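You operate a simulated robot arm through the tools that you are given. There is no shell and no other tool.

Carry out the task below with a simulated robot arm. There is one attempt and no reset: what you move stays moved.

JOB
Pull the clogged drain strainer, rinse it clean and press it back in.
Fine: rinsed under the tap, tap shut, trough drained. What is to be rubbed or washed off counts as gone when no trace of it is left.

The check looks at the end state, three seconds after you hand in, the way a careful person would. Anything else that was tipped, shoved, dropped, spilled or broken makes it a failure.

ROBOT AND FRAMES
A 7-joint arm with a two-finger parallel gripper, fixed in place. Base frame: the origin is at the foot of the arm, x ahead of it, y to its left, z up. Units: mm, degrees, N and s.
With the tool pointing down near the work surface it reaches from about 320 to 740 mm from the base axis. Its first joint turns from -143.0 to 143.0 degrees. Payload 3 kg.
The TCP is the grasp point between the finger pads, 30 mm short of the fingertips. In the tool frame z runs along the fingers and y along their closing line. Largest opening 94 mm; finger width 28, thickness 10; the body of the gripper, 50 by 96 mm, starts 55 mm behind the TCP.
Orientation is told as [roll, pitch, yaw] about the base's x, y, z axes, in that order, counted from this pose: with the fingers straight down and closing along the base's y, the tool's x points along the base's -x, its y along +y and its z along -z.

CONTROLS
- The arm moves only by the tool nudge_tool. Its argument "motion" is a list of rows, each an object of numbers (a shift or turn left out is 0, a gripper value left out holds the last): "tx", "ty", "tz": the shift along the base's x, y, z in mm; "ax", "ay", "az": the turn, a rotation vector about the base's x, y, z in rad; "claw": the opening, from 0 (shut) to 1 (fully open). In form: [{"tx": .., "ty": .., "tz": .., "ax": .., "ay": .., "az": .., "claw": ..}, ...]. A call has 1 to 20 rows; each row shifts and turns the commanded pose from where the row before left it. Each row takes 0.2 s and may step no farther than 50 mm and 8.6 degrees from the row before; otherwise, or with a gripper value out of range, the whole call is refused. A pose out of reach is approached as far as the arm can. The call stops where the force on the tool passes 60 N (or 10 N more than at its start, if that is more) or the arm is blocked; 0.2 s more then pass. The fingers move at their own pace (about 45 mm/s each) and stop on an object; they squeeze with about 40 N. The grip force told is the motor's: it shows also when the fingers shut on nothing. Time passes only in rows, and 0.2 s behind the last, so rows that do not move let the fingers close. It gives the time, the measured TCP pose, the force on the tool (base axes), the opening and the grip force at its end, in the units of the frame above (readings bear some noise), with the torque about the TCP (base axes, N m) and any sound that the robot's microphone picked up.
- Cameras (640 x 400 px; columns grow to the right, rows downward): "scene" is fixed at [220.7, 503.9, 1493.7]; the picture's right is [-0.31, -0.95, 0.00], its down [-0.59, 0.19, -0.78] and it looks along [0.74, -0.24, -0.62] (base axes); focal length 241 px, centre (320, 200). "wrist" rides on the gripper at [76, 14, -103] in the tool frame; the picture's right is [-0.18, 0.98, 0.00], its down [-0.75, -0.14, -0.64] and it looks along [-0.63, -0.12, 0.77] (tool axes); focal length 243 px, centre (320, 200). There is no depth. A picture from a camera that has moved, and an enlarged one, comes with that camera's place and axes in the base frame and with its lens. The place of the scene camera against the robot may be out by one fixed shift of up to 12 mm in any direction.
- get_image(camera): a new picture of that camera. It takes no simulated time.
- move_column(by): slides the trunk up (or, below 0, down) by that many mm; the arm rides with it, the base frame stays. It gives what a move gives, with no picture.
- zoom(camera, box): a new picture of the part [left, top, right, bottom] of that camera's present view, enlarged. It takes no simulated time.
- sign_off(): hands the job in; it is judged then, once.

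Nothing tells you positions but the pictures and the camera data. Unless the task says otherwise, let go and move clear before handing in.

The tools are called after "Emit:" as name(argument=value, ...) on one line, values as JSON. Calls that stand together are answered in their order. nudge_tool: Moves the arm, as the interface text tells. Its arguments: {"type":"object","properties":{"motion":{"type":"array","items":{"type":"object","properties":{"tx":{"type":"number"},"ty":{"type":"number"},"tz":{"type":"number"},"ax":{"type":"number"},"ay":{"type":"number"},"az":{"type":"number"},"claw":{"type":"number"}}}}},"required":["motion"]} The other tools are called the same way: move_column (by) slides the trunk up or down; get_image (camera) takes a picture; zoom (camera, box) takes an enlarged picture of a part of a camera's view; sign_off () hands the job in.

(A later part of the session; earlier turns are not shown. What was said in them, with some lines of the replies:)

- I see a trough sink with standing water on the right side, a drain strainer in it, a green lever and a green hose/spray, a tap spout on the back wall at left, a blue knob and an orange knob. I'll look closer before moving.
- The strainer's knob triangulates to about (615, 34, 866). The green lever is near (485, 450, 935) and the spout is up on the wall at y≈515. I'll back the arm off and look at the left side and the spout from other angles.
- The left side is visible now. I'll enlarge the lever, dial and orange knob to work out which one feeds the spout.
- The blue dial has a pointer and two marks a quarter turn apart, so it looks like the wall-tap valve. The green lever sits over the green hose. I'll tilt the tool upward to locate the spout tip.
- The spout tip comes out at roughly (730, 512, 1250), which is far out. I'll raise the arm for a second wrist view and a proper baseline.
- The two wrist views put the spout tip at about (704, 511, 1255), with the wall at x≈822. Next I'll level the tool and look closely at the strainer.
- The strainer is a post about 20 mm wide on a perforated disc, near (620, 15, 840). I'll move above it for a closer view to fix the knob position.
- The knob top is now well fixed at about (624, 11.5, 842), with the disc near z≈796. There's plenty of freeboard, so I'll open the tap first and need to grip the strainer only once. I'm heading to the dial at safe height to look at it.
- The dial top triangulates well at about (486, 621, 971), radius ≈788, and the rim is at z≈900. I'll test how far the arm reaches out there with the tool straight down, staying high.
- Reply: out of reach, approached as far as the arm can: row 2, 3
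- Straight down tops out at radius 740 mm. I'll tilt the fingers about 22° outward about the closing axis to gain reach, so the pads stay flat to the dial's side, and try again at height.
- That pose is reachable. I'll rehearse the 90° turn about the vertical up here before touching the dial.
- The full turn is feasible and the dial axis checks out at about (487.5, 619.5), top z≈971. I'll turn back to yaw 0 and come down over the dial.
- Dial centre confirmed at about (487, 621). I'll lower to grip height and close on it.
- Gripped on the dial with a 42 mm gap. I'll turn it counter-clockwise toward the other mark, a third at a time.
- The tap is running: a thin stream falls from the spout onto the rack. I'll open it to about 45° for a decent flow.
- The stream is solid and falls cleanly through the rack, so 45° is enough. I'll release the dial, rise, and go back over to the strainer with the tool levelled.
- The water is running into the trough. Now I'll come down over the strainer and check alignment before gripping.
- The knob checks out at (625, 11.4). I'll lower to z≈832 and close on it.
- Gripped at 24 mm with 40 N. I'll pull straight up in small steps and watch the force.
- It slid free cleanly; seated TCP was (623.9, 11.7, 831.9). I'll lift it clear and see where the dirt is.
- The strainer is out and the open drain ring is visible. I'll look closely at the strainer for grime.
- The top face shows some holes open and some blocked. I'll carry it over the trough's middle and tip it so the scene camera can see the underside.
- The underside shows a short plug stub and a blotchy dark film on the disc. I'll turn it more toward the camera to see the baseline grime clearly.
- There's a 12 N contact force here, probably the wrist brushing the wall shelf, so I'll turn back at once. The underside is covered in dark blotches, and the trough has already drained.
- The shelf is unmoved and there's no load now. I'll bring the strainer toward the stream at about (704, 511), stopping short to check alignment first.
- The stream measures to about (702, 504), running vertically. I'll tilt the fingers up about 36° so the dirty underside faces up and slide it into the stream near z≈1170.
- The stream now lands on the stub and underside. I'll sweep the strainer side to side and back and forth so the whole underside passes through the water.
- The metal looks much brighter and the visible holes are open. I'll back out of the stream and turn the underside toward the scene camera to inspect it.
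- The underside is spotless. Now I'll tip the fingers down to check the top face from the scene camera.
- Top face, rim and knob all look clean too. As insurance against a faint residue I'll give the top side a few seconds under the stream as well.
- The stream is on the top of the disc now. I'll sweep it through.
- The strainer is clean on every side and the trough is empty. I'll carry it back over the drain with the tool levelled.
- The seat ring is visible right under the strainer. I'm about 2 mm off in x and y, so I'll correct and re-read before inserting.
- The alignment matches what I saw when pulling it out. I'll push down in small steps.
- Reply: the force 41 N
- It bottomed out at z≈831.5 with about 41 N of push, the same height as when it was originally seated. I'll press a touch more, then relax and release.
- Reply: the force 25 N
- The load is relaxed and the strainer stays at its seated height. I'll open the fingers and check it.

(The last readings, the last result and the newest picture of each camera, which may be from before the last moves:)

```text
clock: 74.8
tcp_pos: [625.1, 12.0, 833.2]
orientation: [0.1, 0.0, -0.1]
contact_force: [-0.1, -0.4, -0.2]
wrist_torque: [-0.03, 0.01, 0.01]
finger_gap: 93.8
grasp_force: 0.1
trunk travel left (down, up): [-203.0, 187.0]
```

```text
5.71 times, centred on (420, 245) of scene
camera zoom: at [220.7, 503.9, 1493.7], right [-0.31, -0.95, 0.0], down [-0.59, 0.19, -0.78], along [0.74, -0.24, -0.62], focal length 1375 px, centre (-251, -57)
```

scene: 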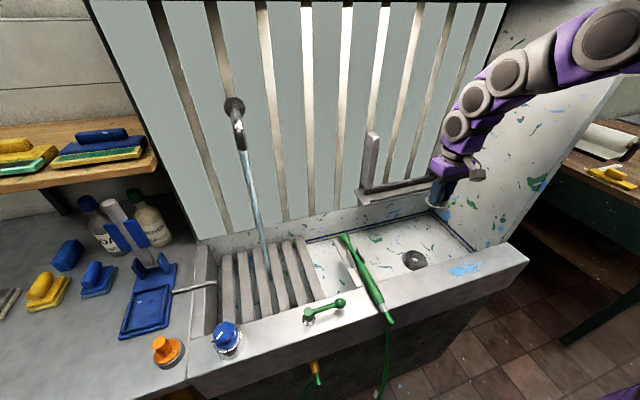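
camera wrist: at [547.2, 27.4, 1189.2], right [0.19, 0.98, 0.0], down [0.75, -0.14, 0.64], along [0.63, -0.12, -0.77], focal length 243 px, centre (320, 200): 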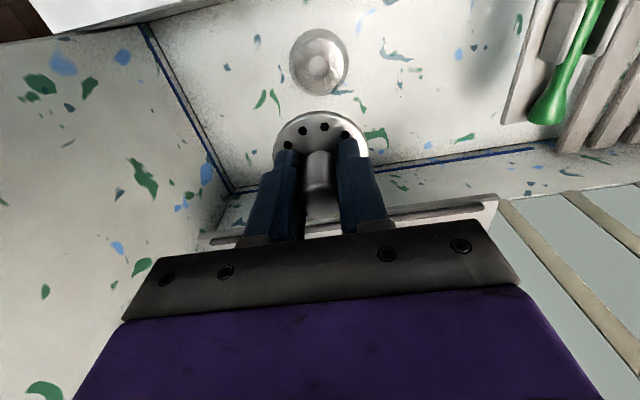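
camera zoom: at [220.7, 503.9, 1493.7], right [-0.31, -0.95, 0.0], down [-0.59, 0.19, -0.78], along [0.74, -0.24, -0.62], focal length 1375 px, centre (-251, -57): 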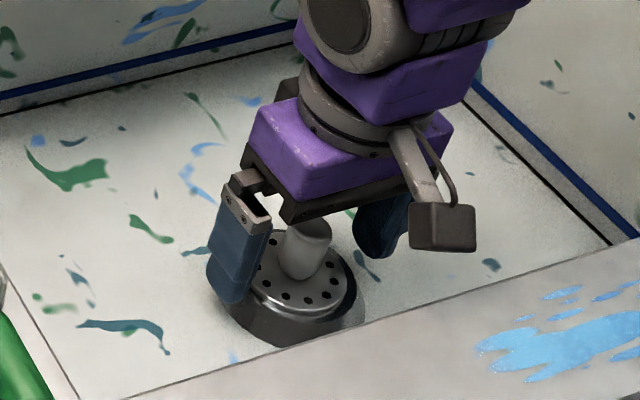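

The strainer sits flush in its ring with all holes clear. I'll rise and go back to the dial in the same tilted, 45°-yawed pose as when I let go.

Emit:
nudge_tool(motion=[{"tz": 30}, {"tz": 45}, {"tz": 45}, {"tz": 45}, {"tz": 45}, {"tz": 45}])

Emit:
nudge_tool(motion=[{"tx": -11, "ty": 45}, {"tx": -11, "ty": 45}, {"tx": -11, "ty": 45}, {"tx": -11, "ty": 45}, {"ay": -0.13, "tx": -11, "ty": 45}, {"ay": -0.13, "tx": -11, "ty": 45}, {"ay": -0.13, "tx": -11, "ty": 45}, {"az": 0.131, "tx": -11, "ty": 45}, {"az": 0.131, "tx": -11, "ty": 45}, {"az": 0.131, "tx": -11, "ty": 45}, {"az": 0.131, "tx": -11, "ty": 45}, {"az": 0.131, "tx": -11, "ty": 45}, {"az": 0.131, "tx": -11, "ty": 45}, {"ty": 14}, {}, {}])

Emit:
get_image(camera="wrist")

Emit:
get_image(camera="scene")

```text
clock: 76.2
tcp_pos: [625.4, 10.9, 1087.1]
orientation: [0.1, -0.1, -0.1]
contact_force: [0.5, 0.0, 0.6]
wrist_torque: [-0.03, 0.0, -0.01]
finger_gap: 94.0
grasp_force: 0.1
trunk travel left (down, up): [-203.0, 187.0]
```

```text
clock: 79.6
tcp_pos: [481.5, 611.9, 1087.8]
orientation: [0.0, -22.3, 45.0]
contact_force: [0.5, -1.0, 0.4]
wrist_torque: [-0.02, -0.02, -0.01]
finger_gap: 93.9
grasp_force: 0.0
trunk travel left (down, up): [-203.0, 187.0]
```

```text
taken
camera wrist: at [393.1, 545.9, 1152.4], right [-0.57, 0.82, 0.07], down [0.42, 0.22, 0.88], along [0.7, 0.54, -0.47], focal length 243 px, centre (320, 200)
```

wrist: 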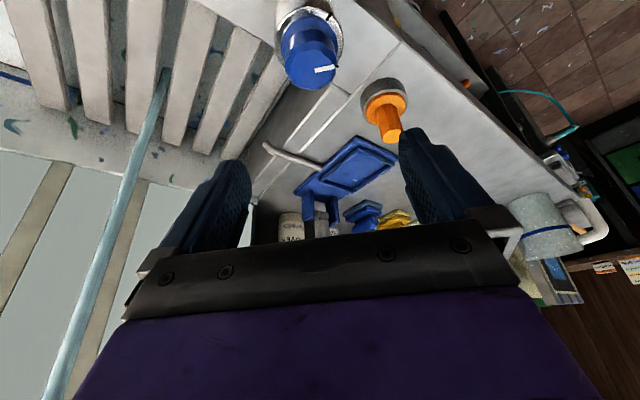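

```text
taken
```

scene: 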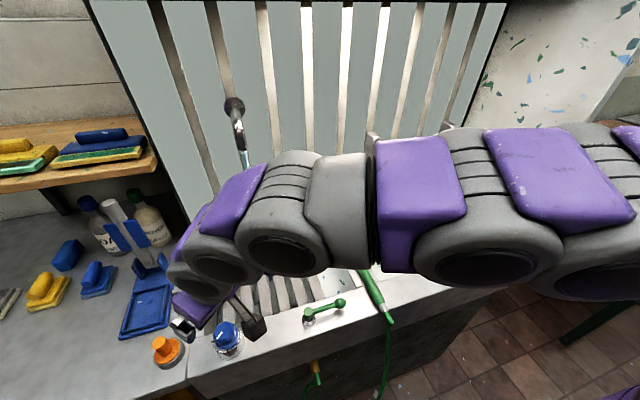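

Emit:
nudge_tool(motion=[{"ty": 2.5, "tz": -25}, {"tz": -25}, {"tz": -20}, {}, {}])

Emit:
zoom(camera="wrist", box=[240, 70, 400, 190])

```text
clock: 80.8
tcp_pos: [481.6, 613.0, 1017.0]
orientation: [0.1, -22.4, 45.0]
contact_force: [0.4, -0.3, -0.6]
wrist_torque: [0.02, 0.0, 0.01]
finger_gap: 93.7
grasp_force: 0.0
trunk travel left (down, up): [-203.0, 187.0]
```

```text
3.33 times, centred on (320, 130) of wrist
camera zoom: at [394.5, 546.6, 1082.9], right [-0.57, 0.82, 0.07], down [0.42, 0.22, 0.88], along [0.7, 0.54, -0.47], focal length 809 px, centre (320, 433)
```

zoom: 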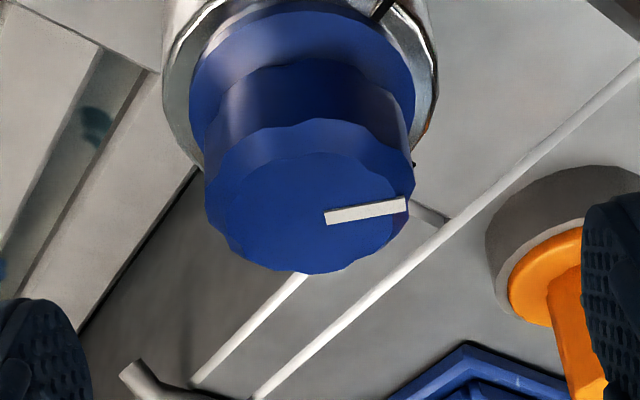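

Dial axis re-measured at (487.3, 620.3). I'll come down to grip height and close.

Emit:
nudge_tool(motion=[{"ty": 1.2, "tz": -12}, {"tz": -12}, {"tz": -9}, {}, {"claw": 0.4}, {"claw": 0.35}, {"claw": 0.3}, {"claw": 0.3}, {"claw": 0.3}])

Emit:
get_image(camera="wrist")

```text
clock: 82.8
tcp_pos: [484.0, 613.3, 985.3]
orientation: [0.1, -22.5, 44.9]
contact_force: [4.5, -3.4, -1.3]
wrist_torque: [-0.11, -0.3, -0.09]
finger_gap: 41.9
grasp_force: 45.2
trunk travel left (down, up): [-203.0, 187.0]
```

```text
taken
camera wrist: at [395.1, 547.3, 1049.9], right [-0.57, 0.82, 0.07], down [0.42, 0.22, 0.88], along [0.7, 0.53, -0.47], focal length 243 px, centre (320, 200)
```

wrist: 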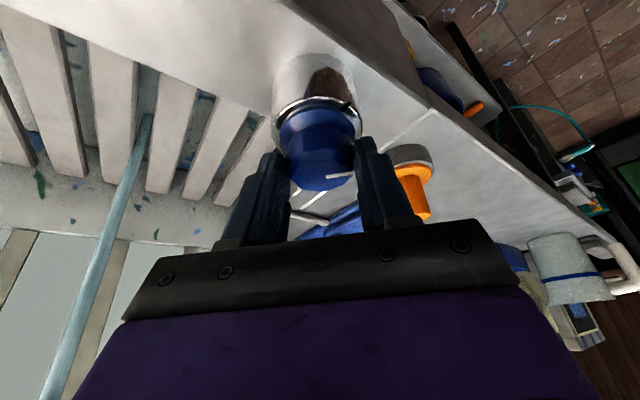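

Gripped at 42 mm again. I'll turn it clockwise back to the shut mark.

Emit:
nudge_tool(motion=[{"az": -0.131, "tx": -0.74, "ty": 0.85}, {"az": -0.131, "tx": -0.63, "ty": 0.94}, {"az": -0.131, "tx": -0.5, "ty": 1.01}, {"az": -0.131, "tx": -0.36, "ty": 1.07}, {"az": -0.131, "tx": -0.22, "ty": 1.1}, {"az": -0.131, "tx": -0.07, "ty": 1.12}, {}])

Emit:
get_image(camera="scene")

Emit:
get_image(camera="wrist")

```text
clock: 84.4
tcp_pos: [480.9, 620.7, 983.8]
orientation: [0.0, -22.4, -0.2]
contact_force: [8.5, -5.6, -2.0]
wrist_torque: [0.2, -1.34, 0.06]
finger_gap: 41.6
grasp_force: 45.3
trunk travel left (down, up): [-203.0, 187.0]
```

```text
taken
```

scene: 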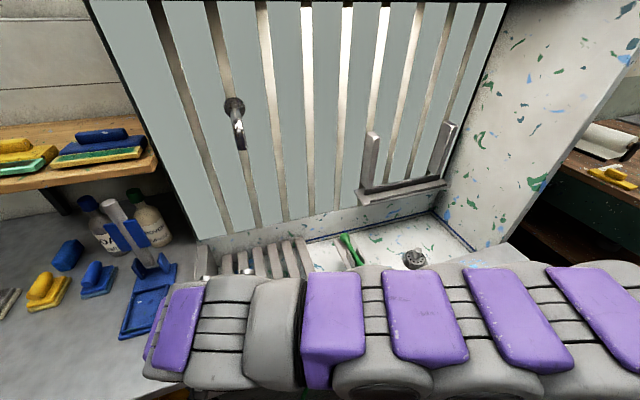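

```text
taken
camera wrist: at [370.3, 635.8, 1049.8], right [0.17, 0.98, 0.07], down [0.45, -0.14, 0.88], along [0.88, -0.12, -0.47], focal length 243 px, centre (320, 200)
```

wrist: 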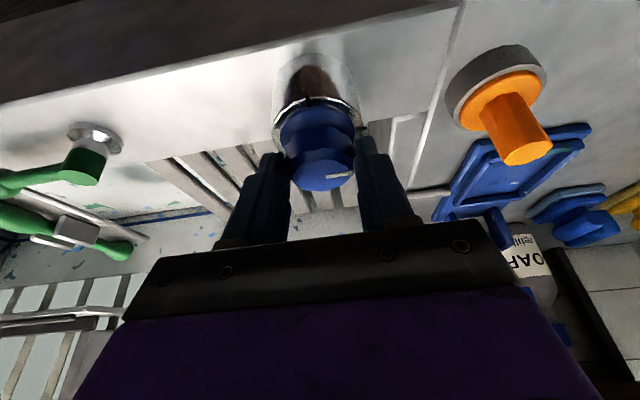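

The stream has stopped. I'll check the spout closely for a dribble and nudge the dial a hair further to be sure it's against its stop.

Emit:
zoom(camera="scene", box=[200, 80, 300, 250])

Emit:
nudge_tool(motion=[{"az": -0.03}, {"az": -0.03}, {}])

```text
2.35 times, centred on (250, 165) of scene
camera zoom: at [220.7, 503.9, 1493.7], right [-0.31, -0.95, 0.0], down [-0.59, 0.19, -0.78], along [0.74, -0.24, -0.62], focal length 566 px, centre (485, 282)
```

zoom: 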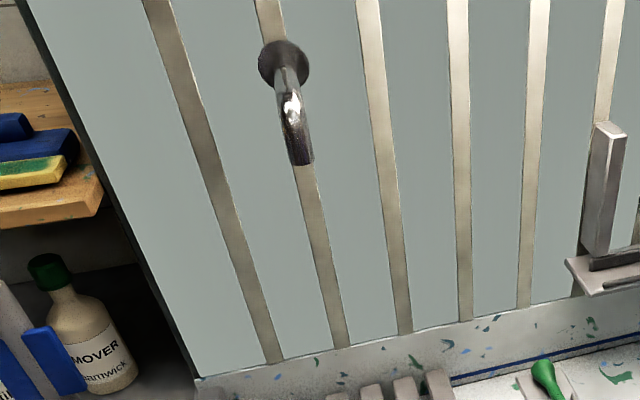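

```text
clock: 85.2
tcp_pos: [479.1, 621.1, 983.9]
orientation: [-0.1, -22.4, -3.5]
contact_force: [6.2, -5.2, -2.0]
wrist_torque: [-0.27, -0.61, 1.49]
finger_gap: 41.9
grasp_force: 44.9
trunk travel left (down, up): [-203.0, 187.0]
```

Torque rose to 1.5 N·m, so the dial is hard against its closed stop. I'll release, rise and take a look.

Emit:
nudge_tool(motion=[{"claw": 0.7}, {"claw": 1}, {"claw": 1}, {"claw": 1}, {"tz": 30}, {"tz": 40}, {"tz": 40}, {}])

Emit:
zoom(camera="wrist", box=[240, 0, 400, 120])

Emit:
get_image(camera="wrist")

```text
clock: 87.0
tcp_pos: [480.4, 621.3, 1094.0]
orientation: [0.0, -22.4, -3.5]
contact_force: [0.3, 0.0, 0.2]
wrist_torque: [0.01, 0.02, 0.02]
finger_gap: 94.2
grasp_force: 0.0
trunk travel left (down, up): [-203.0, 187.0]
```

```text
3.33 times, centred on (320, 60) of wrist
camera zoom: at [371.5, 644.0, 1158.3], right [0.23, 0.97, 0.07], down [0.44, -0.17, 0.88], along [0.87, -0.17, -0.47], focal length 809 px, centre (320, 667)
```

zoom: 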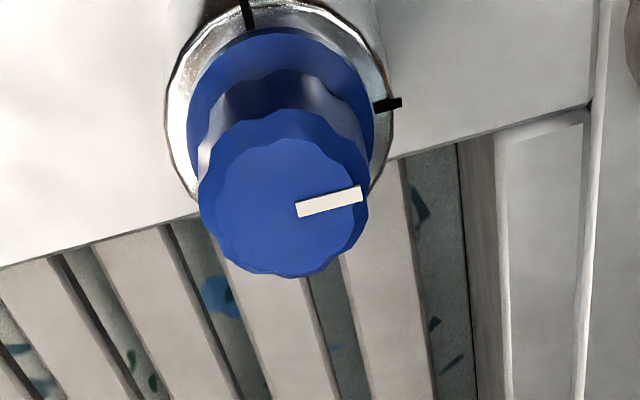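

```text
taken
camera wrist: at [371.5, 644.0, 1158.3], right [0.23, 0.97, 0.07], down [0.44, -0.17, 0.88], along [0.87, -0.17, -0.47], focal length 243 px, centre (320, 200)
```

wrist: 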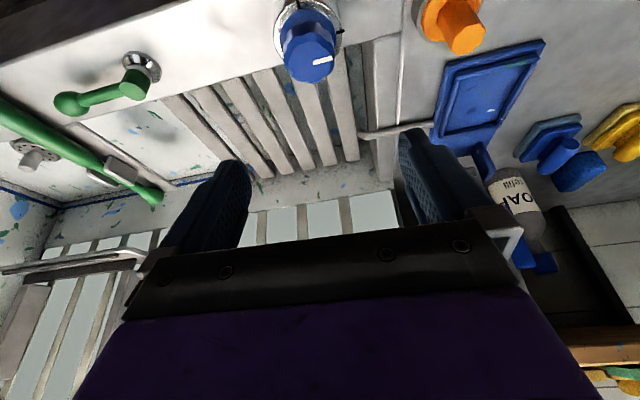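

The pointer computes to exactly its original shut position, and the spout is dry. I'll move the arm back to its clear starting pose and check the trough.

Emit:
nudge_tool(motion=[{"tx": 5, "ty": -30, "tz": 30, "az": 0.061}, {"tx": 7, "ty": -30, "tz": 30, "ay": 0.13}, {"tx": 7, "ty": -30, "tz": 30, "ay": 0.13}, {"tx": 7, "ty": -30, "tz": 30, "ay": 0.13}, {"tx": 7, "ty": -30, "tz": 30}, {"tx": 7, "ty": -30, "tz": 30}, {"tx": 7, "ty": -30, "tz": 30}, {"tx": 7, "ty": -30, "tz": 30}, {}, {}, {}, {}])

Emit:
get_image(camera="scene")

Emit:
get_image(camera="wrist")

Emit:
zoom(camera="scene", box=[320, 180, 540, 320])

Emit:
zoom(camera="scene", box=[140, 220, 360, 380])

```text
clock: 89.6
tcp_pos: [532.4, 380.4, 1335.1]
orientation: [0.0, 0.0, 0.1]
contact_force: [0.0, -0.3, -0.3]
wrist_torque: [0.0, 0.03, -0.03]
finger_gap: 94.1
grasp_force: 0.1
trunk travel left (down, up): [-203.0, 187.0]
```

```text
taken
```

scene: 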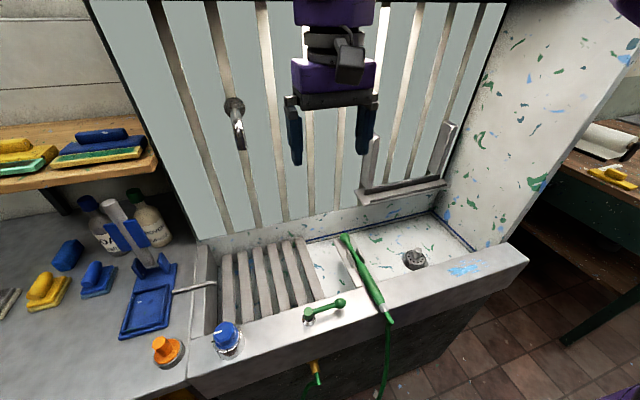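

```text
taken
camera wrist: at [455.1, 396.1, 1437.4], right [0.18, 0.98, 0.0], down [0.75, -0.14, 0.64], along [0.63, -0.12, -0.77], focal length 243 px, centre (320, 200)
```

wrist: 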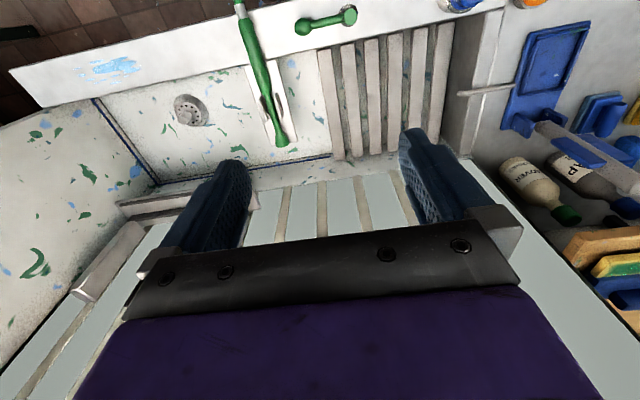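

```text
2.86 times, centred on (430, 250) of scene
camera zoom: at [220.7, 503.9, 1493.7], right [-0.31, -0.95, 0.0], down [-0.59, 0.19, -0.78], along [0.74, -0.24, -0.62], focal length 687 px, centre (6, 57)
```

zoom: 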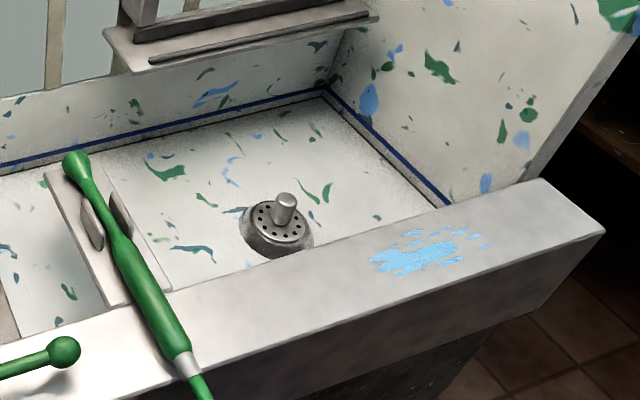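

```text
2.50 times, centred on (250, 300) of scene
camera zoom: at [220.7, 503.9, 1493.7], right [-0.31, -0.95, 0.0], down [-0.59, 0.19, -0.78], along [0.74, -0.24, -0.62], focal length 601 px, centre (495, -50)
```

zoom: 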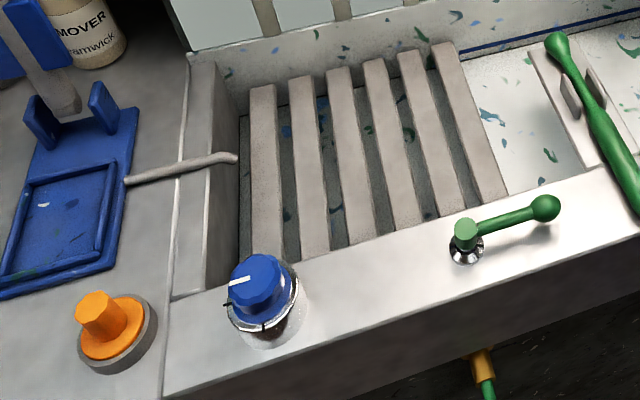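

The trough looks empty, the tap is shut and everything else is where it was. One last close look at the seated strainer.

Emit:
zoom(camera="scene", box=[370, 220, 466, 280])

Emit:
zoom(camera="wrist", box=[150, 70, 250, 145])

```text
6.67 times, centred on (418, 250) of scene
camera zoom: at [220.7, 503.9, 1493.7], right [-0.31, -0.95, 0.0], down [-0.59, 0.19, -0.78], along [0.74, -0.24, -0.62], focal length 1604 px, centre (-333, -133)
```

zoom: 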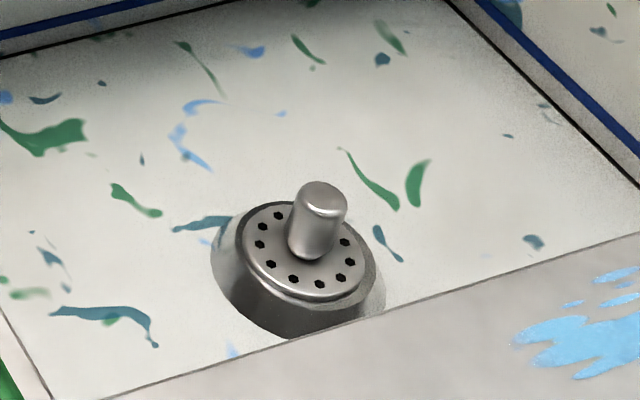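

```text
5.33 times, centred on (200, 108) of wrist
camera zoom: at [455.1, 396.1, 1437.4], right [0.18, 0.98, 0.0], down [0.75, -0.14, 0.64], along [0.63, -0.12, -0.77], focal length 1294 px, centre (960, 693)
```

zoom: 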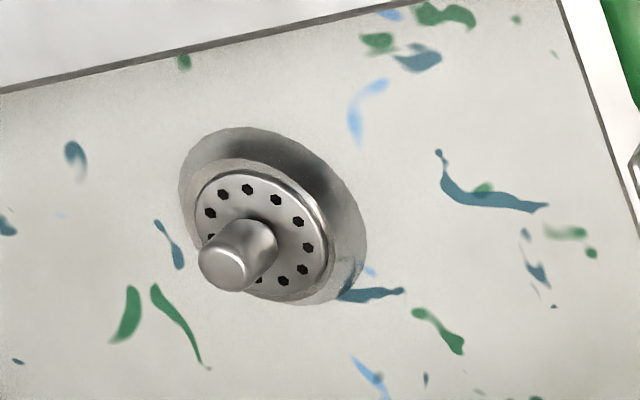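

The strainer is clean and seated exactly where it began, all holes are open, the trough is empty, the tap is shut and the arm is clear. Handing in.

Emit:
sign_off()

```text
The job is handed in.
```

The strainer is rinsed clean and pressed back into its ring, the tap is shut, and the trough is empty. I've handed the job in; no result came back.

- **Strainer:** No grime showed on either face. All the holes are open, and it sits at the same height as when I pulled it.
- **Tap:** The blue dial is back at its original mark, hard against its stop, and the spout is dry.
- **Surroundings:** While I was turning the strainer to inspect it, the force reading rose to about 12 N. The arm may have brushed the wall shelf. I backed off at once and the shelf looks unmoved. Nothing else looks moved or spilled.
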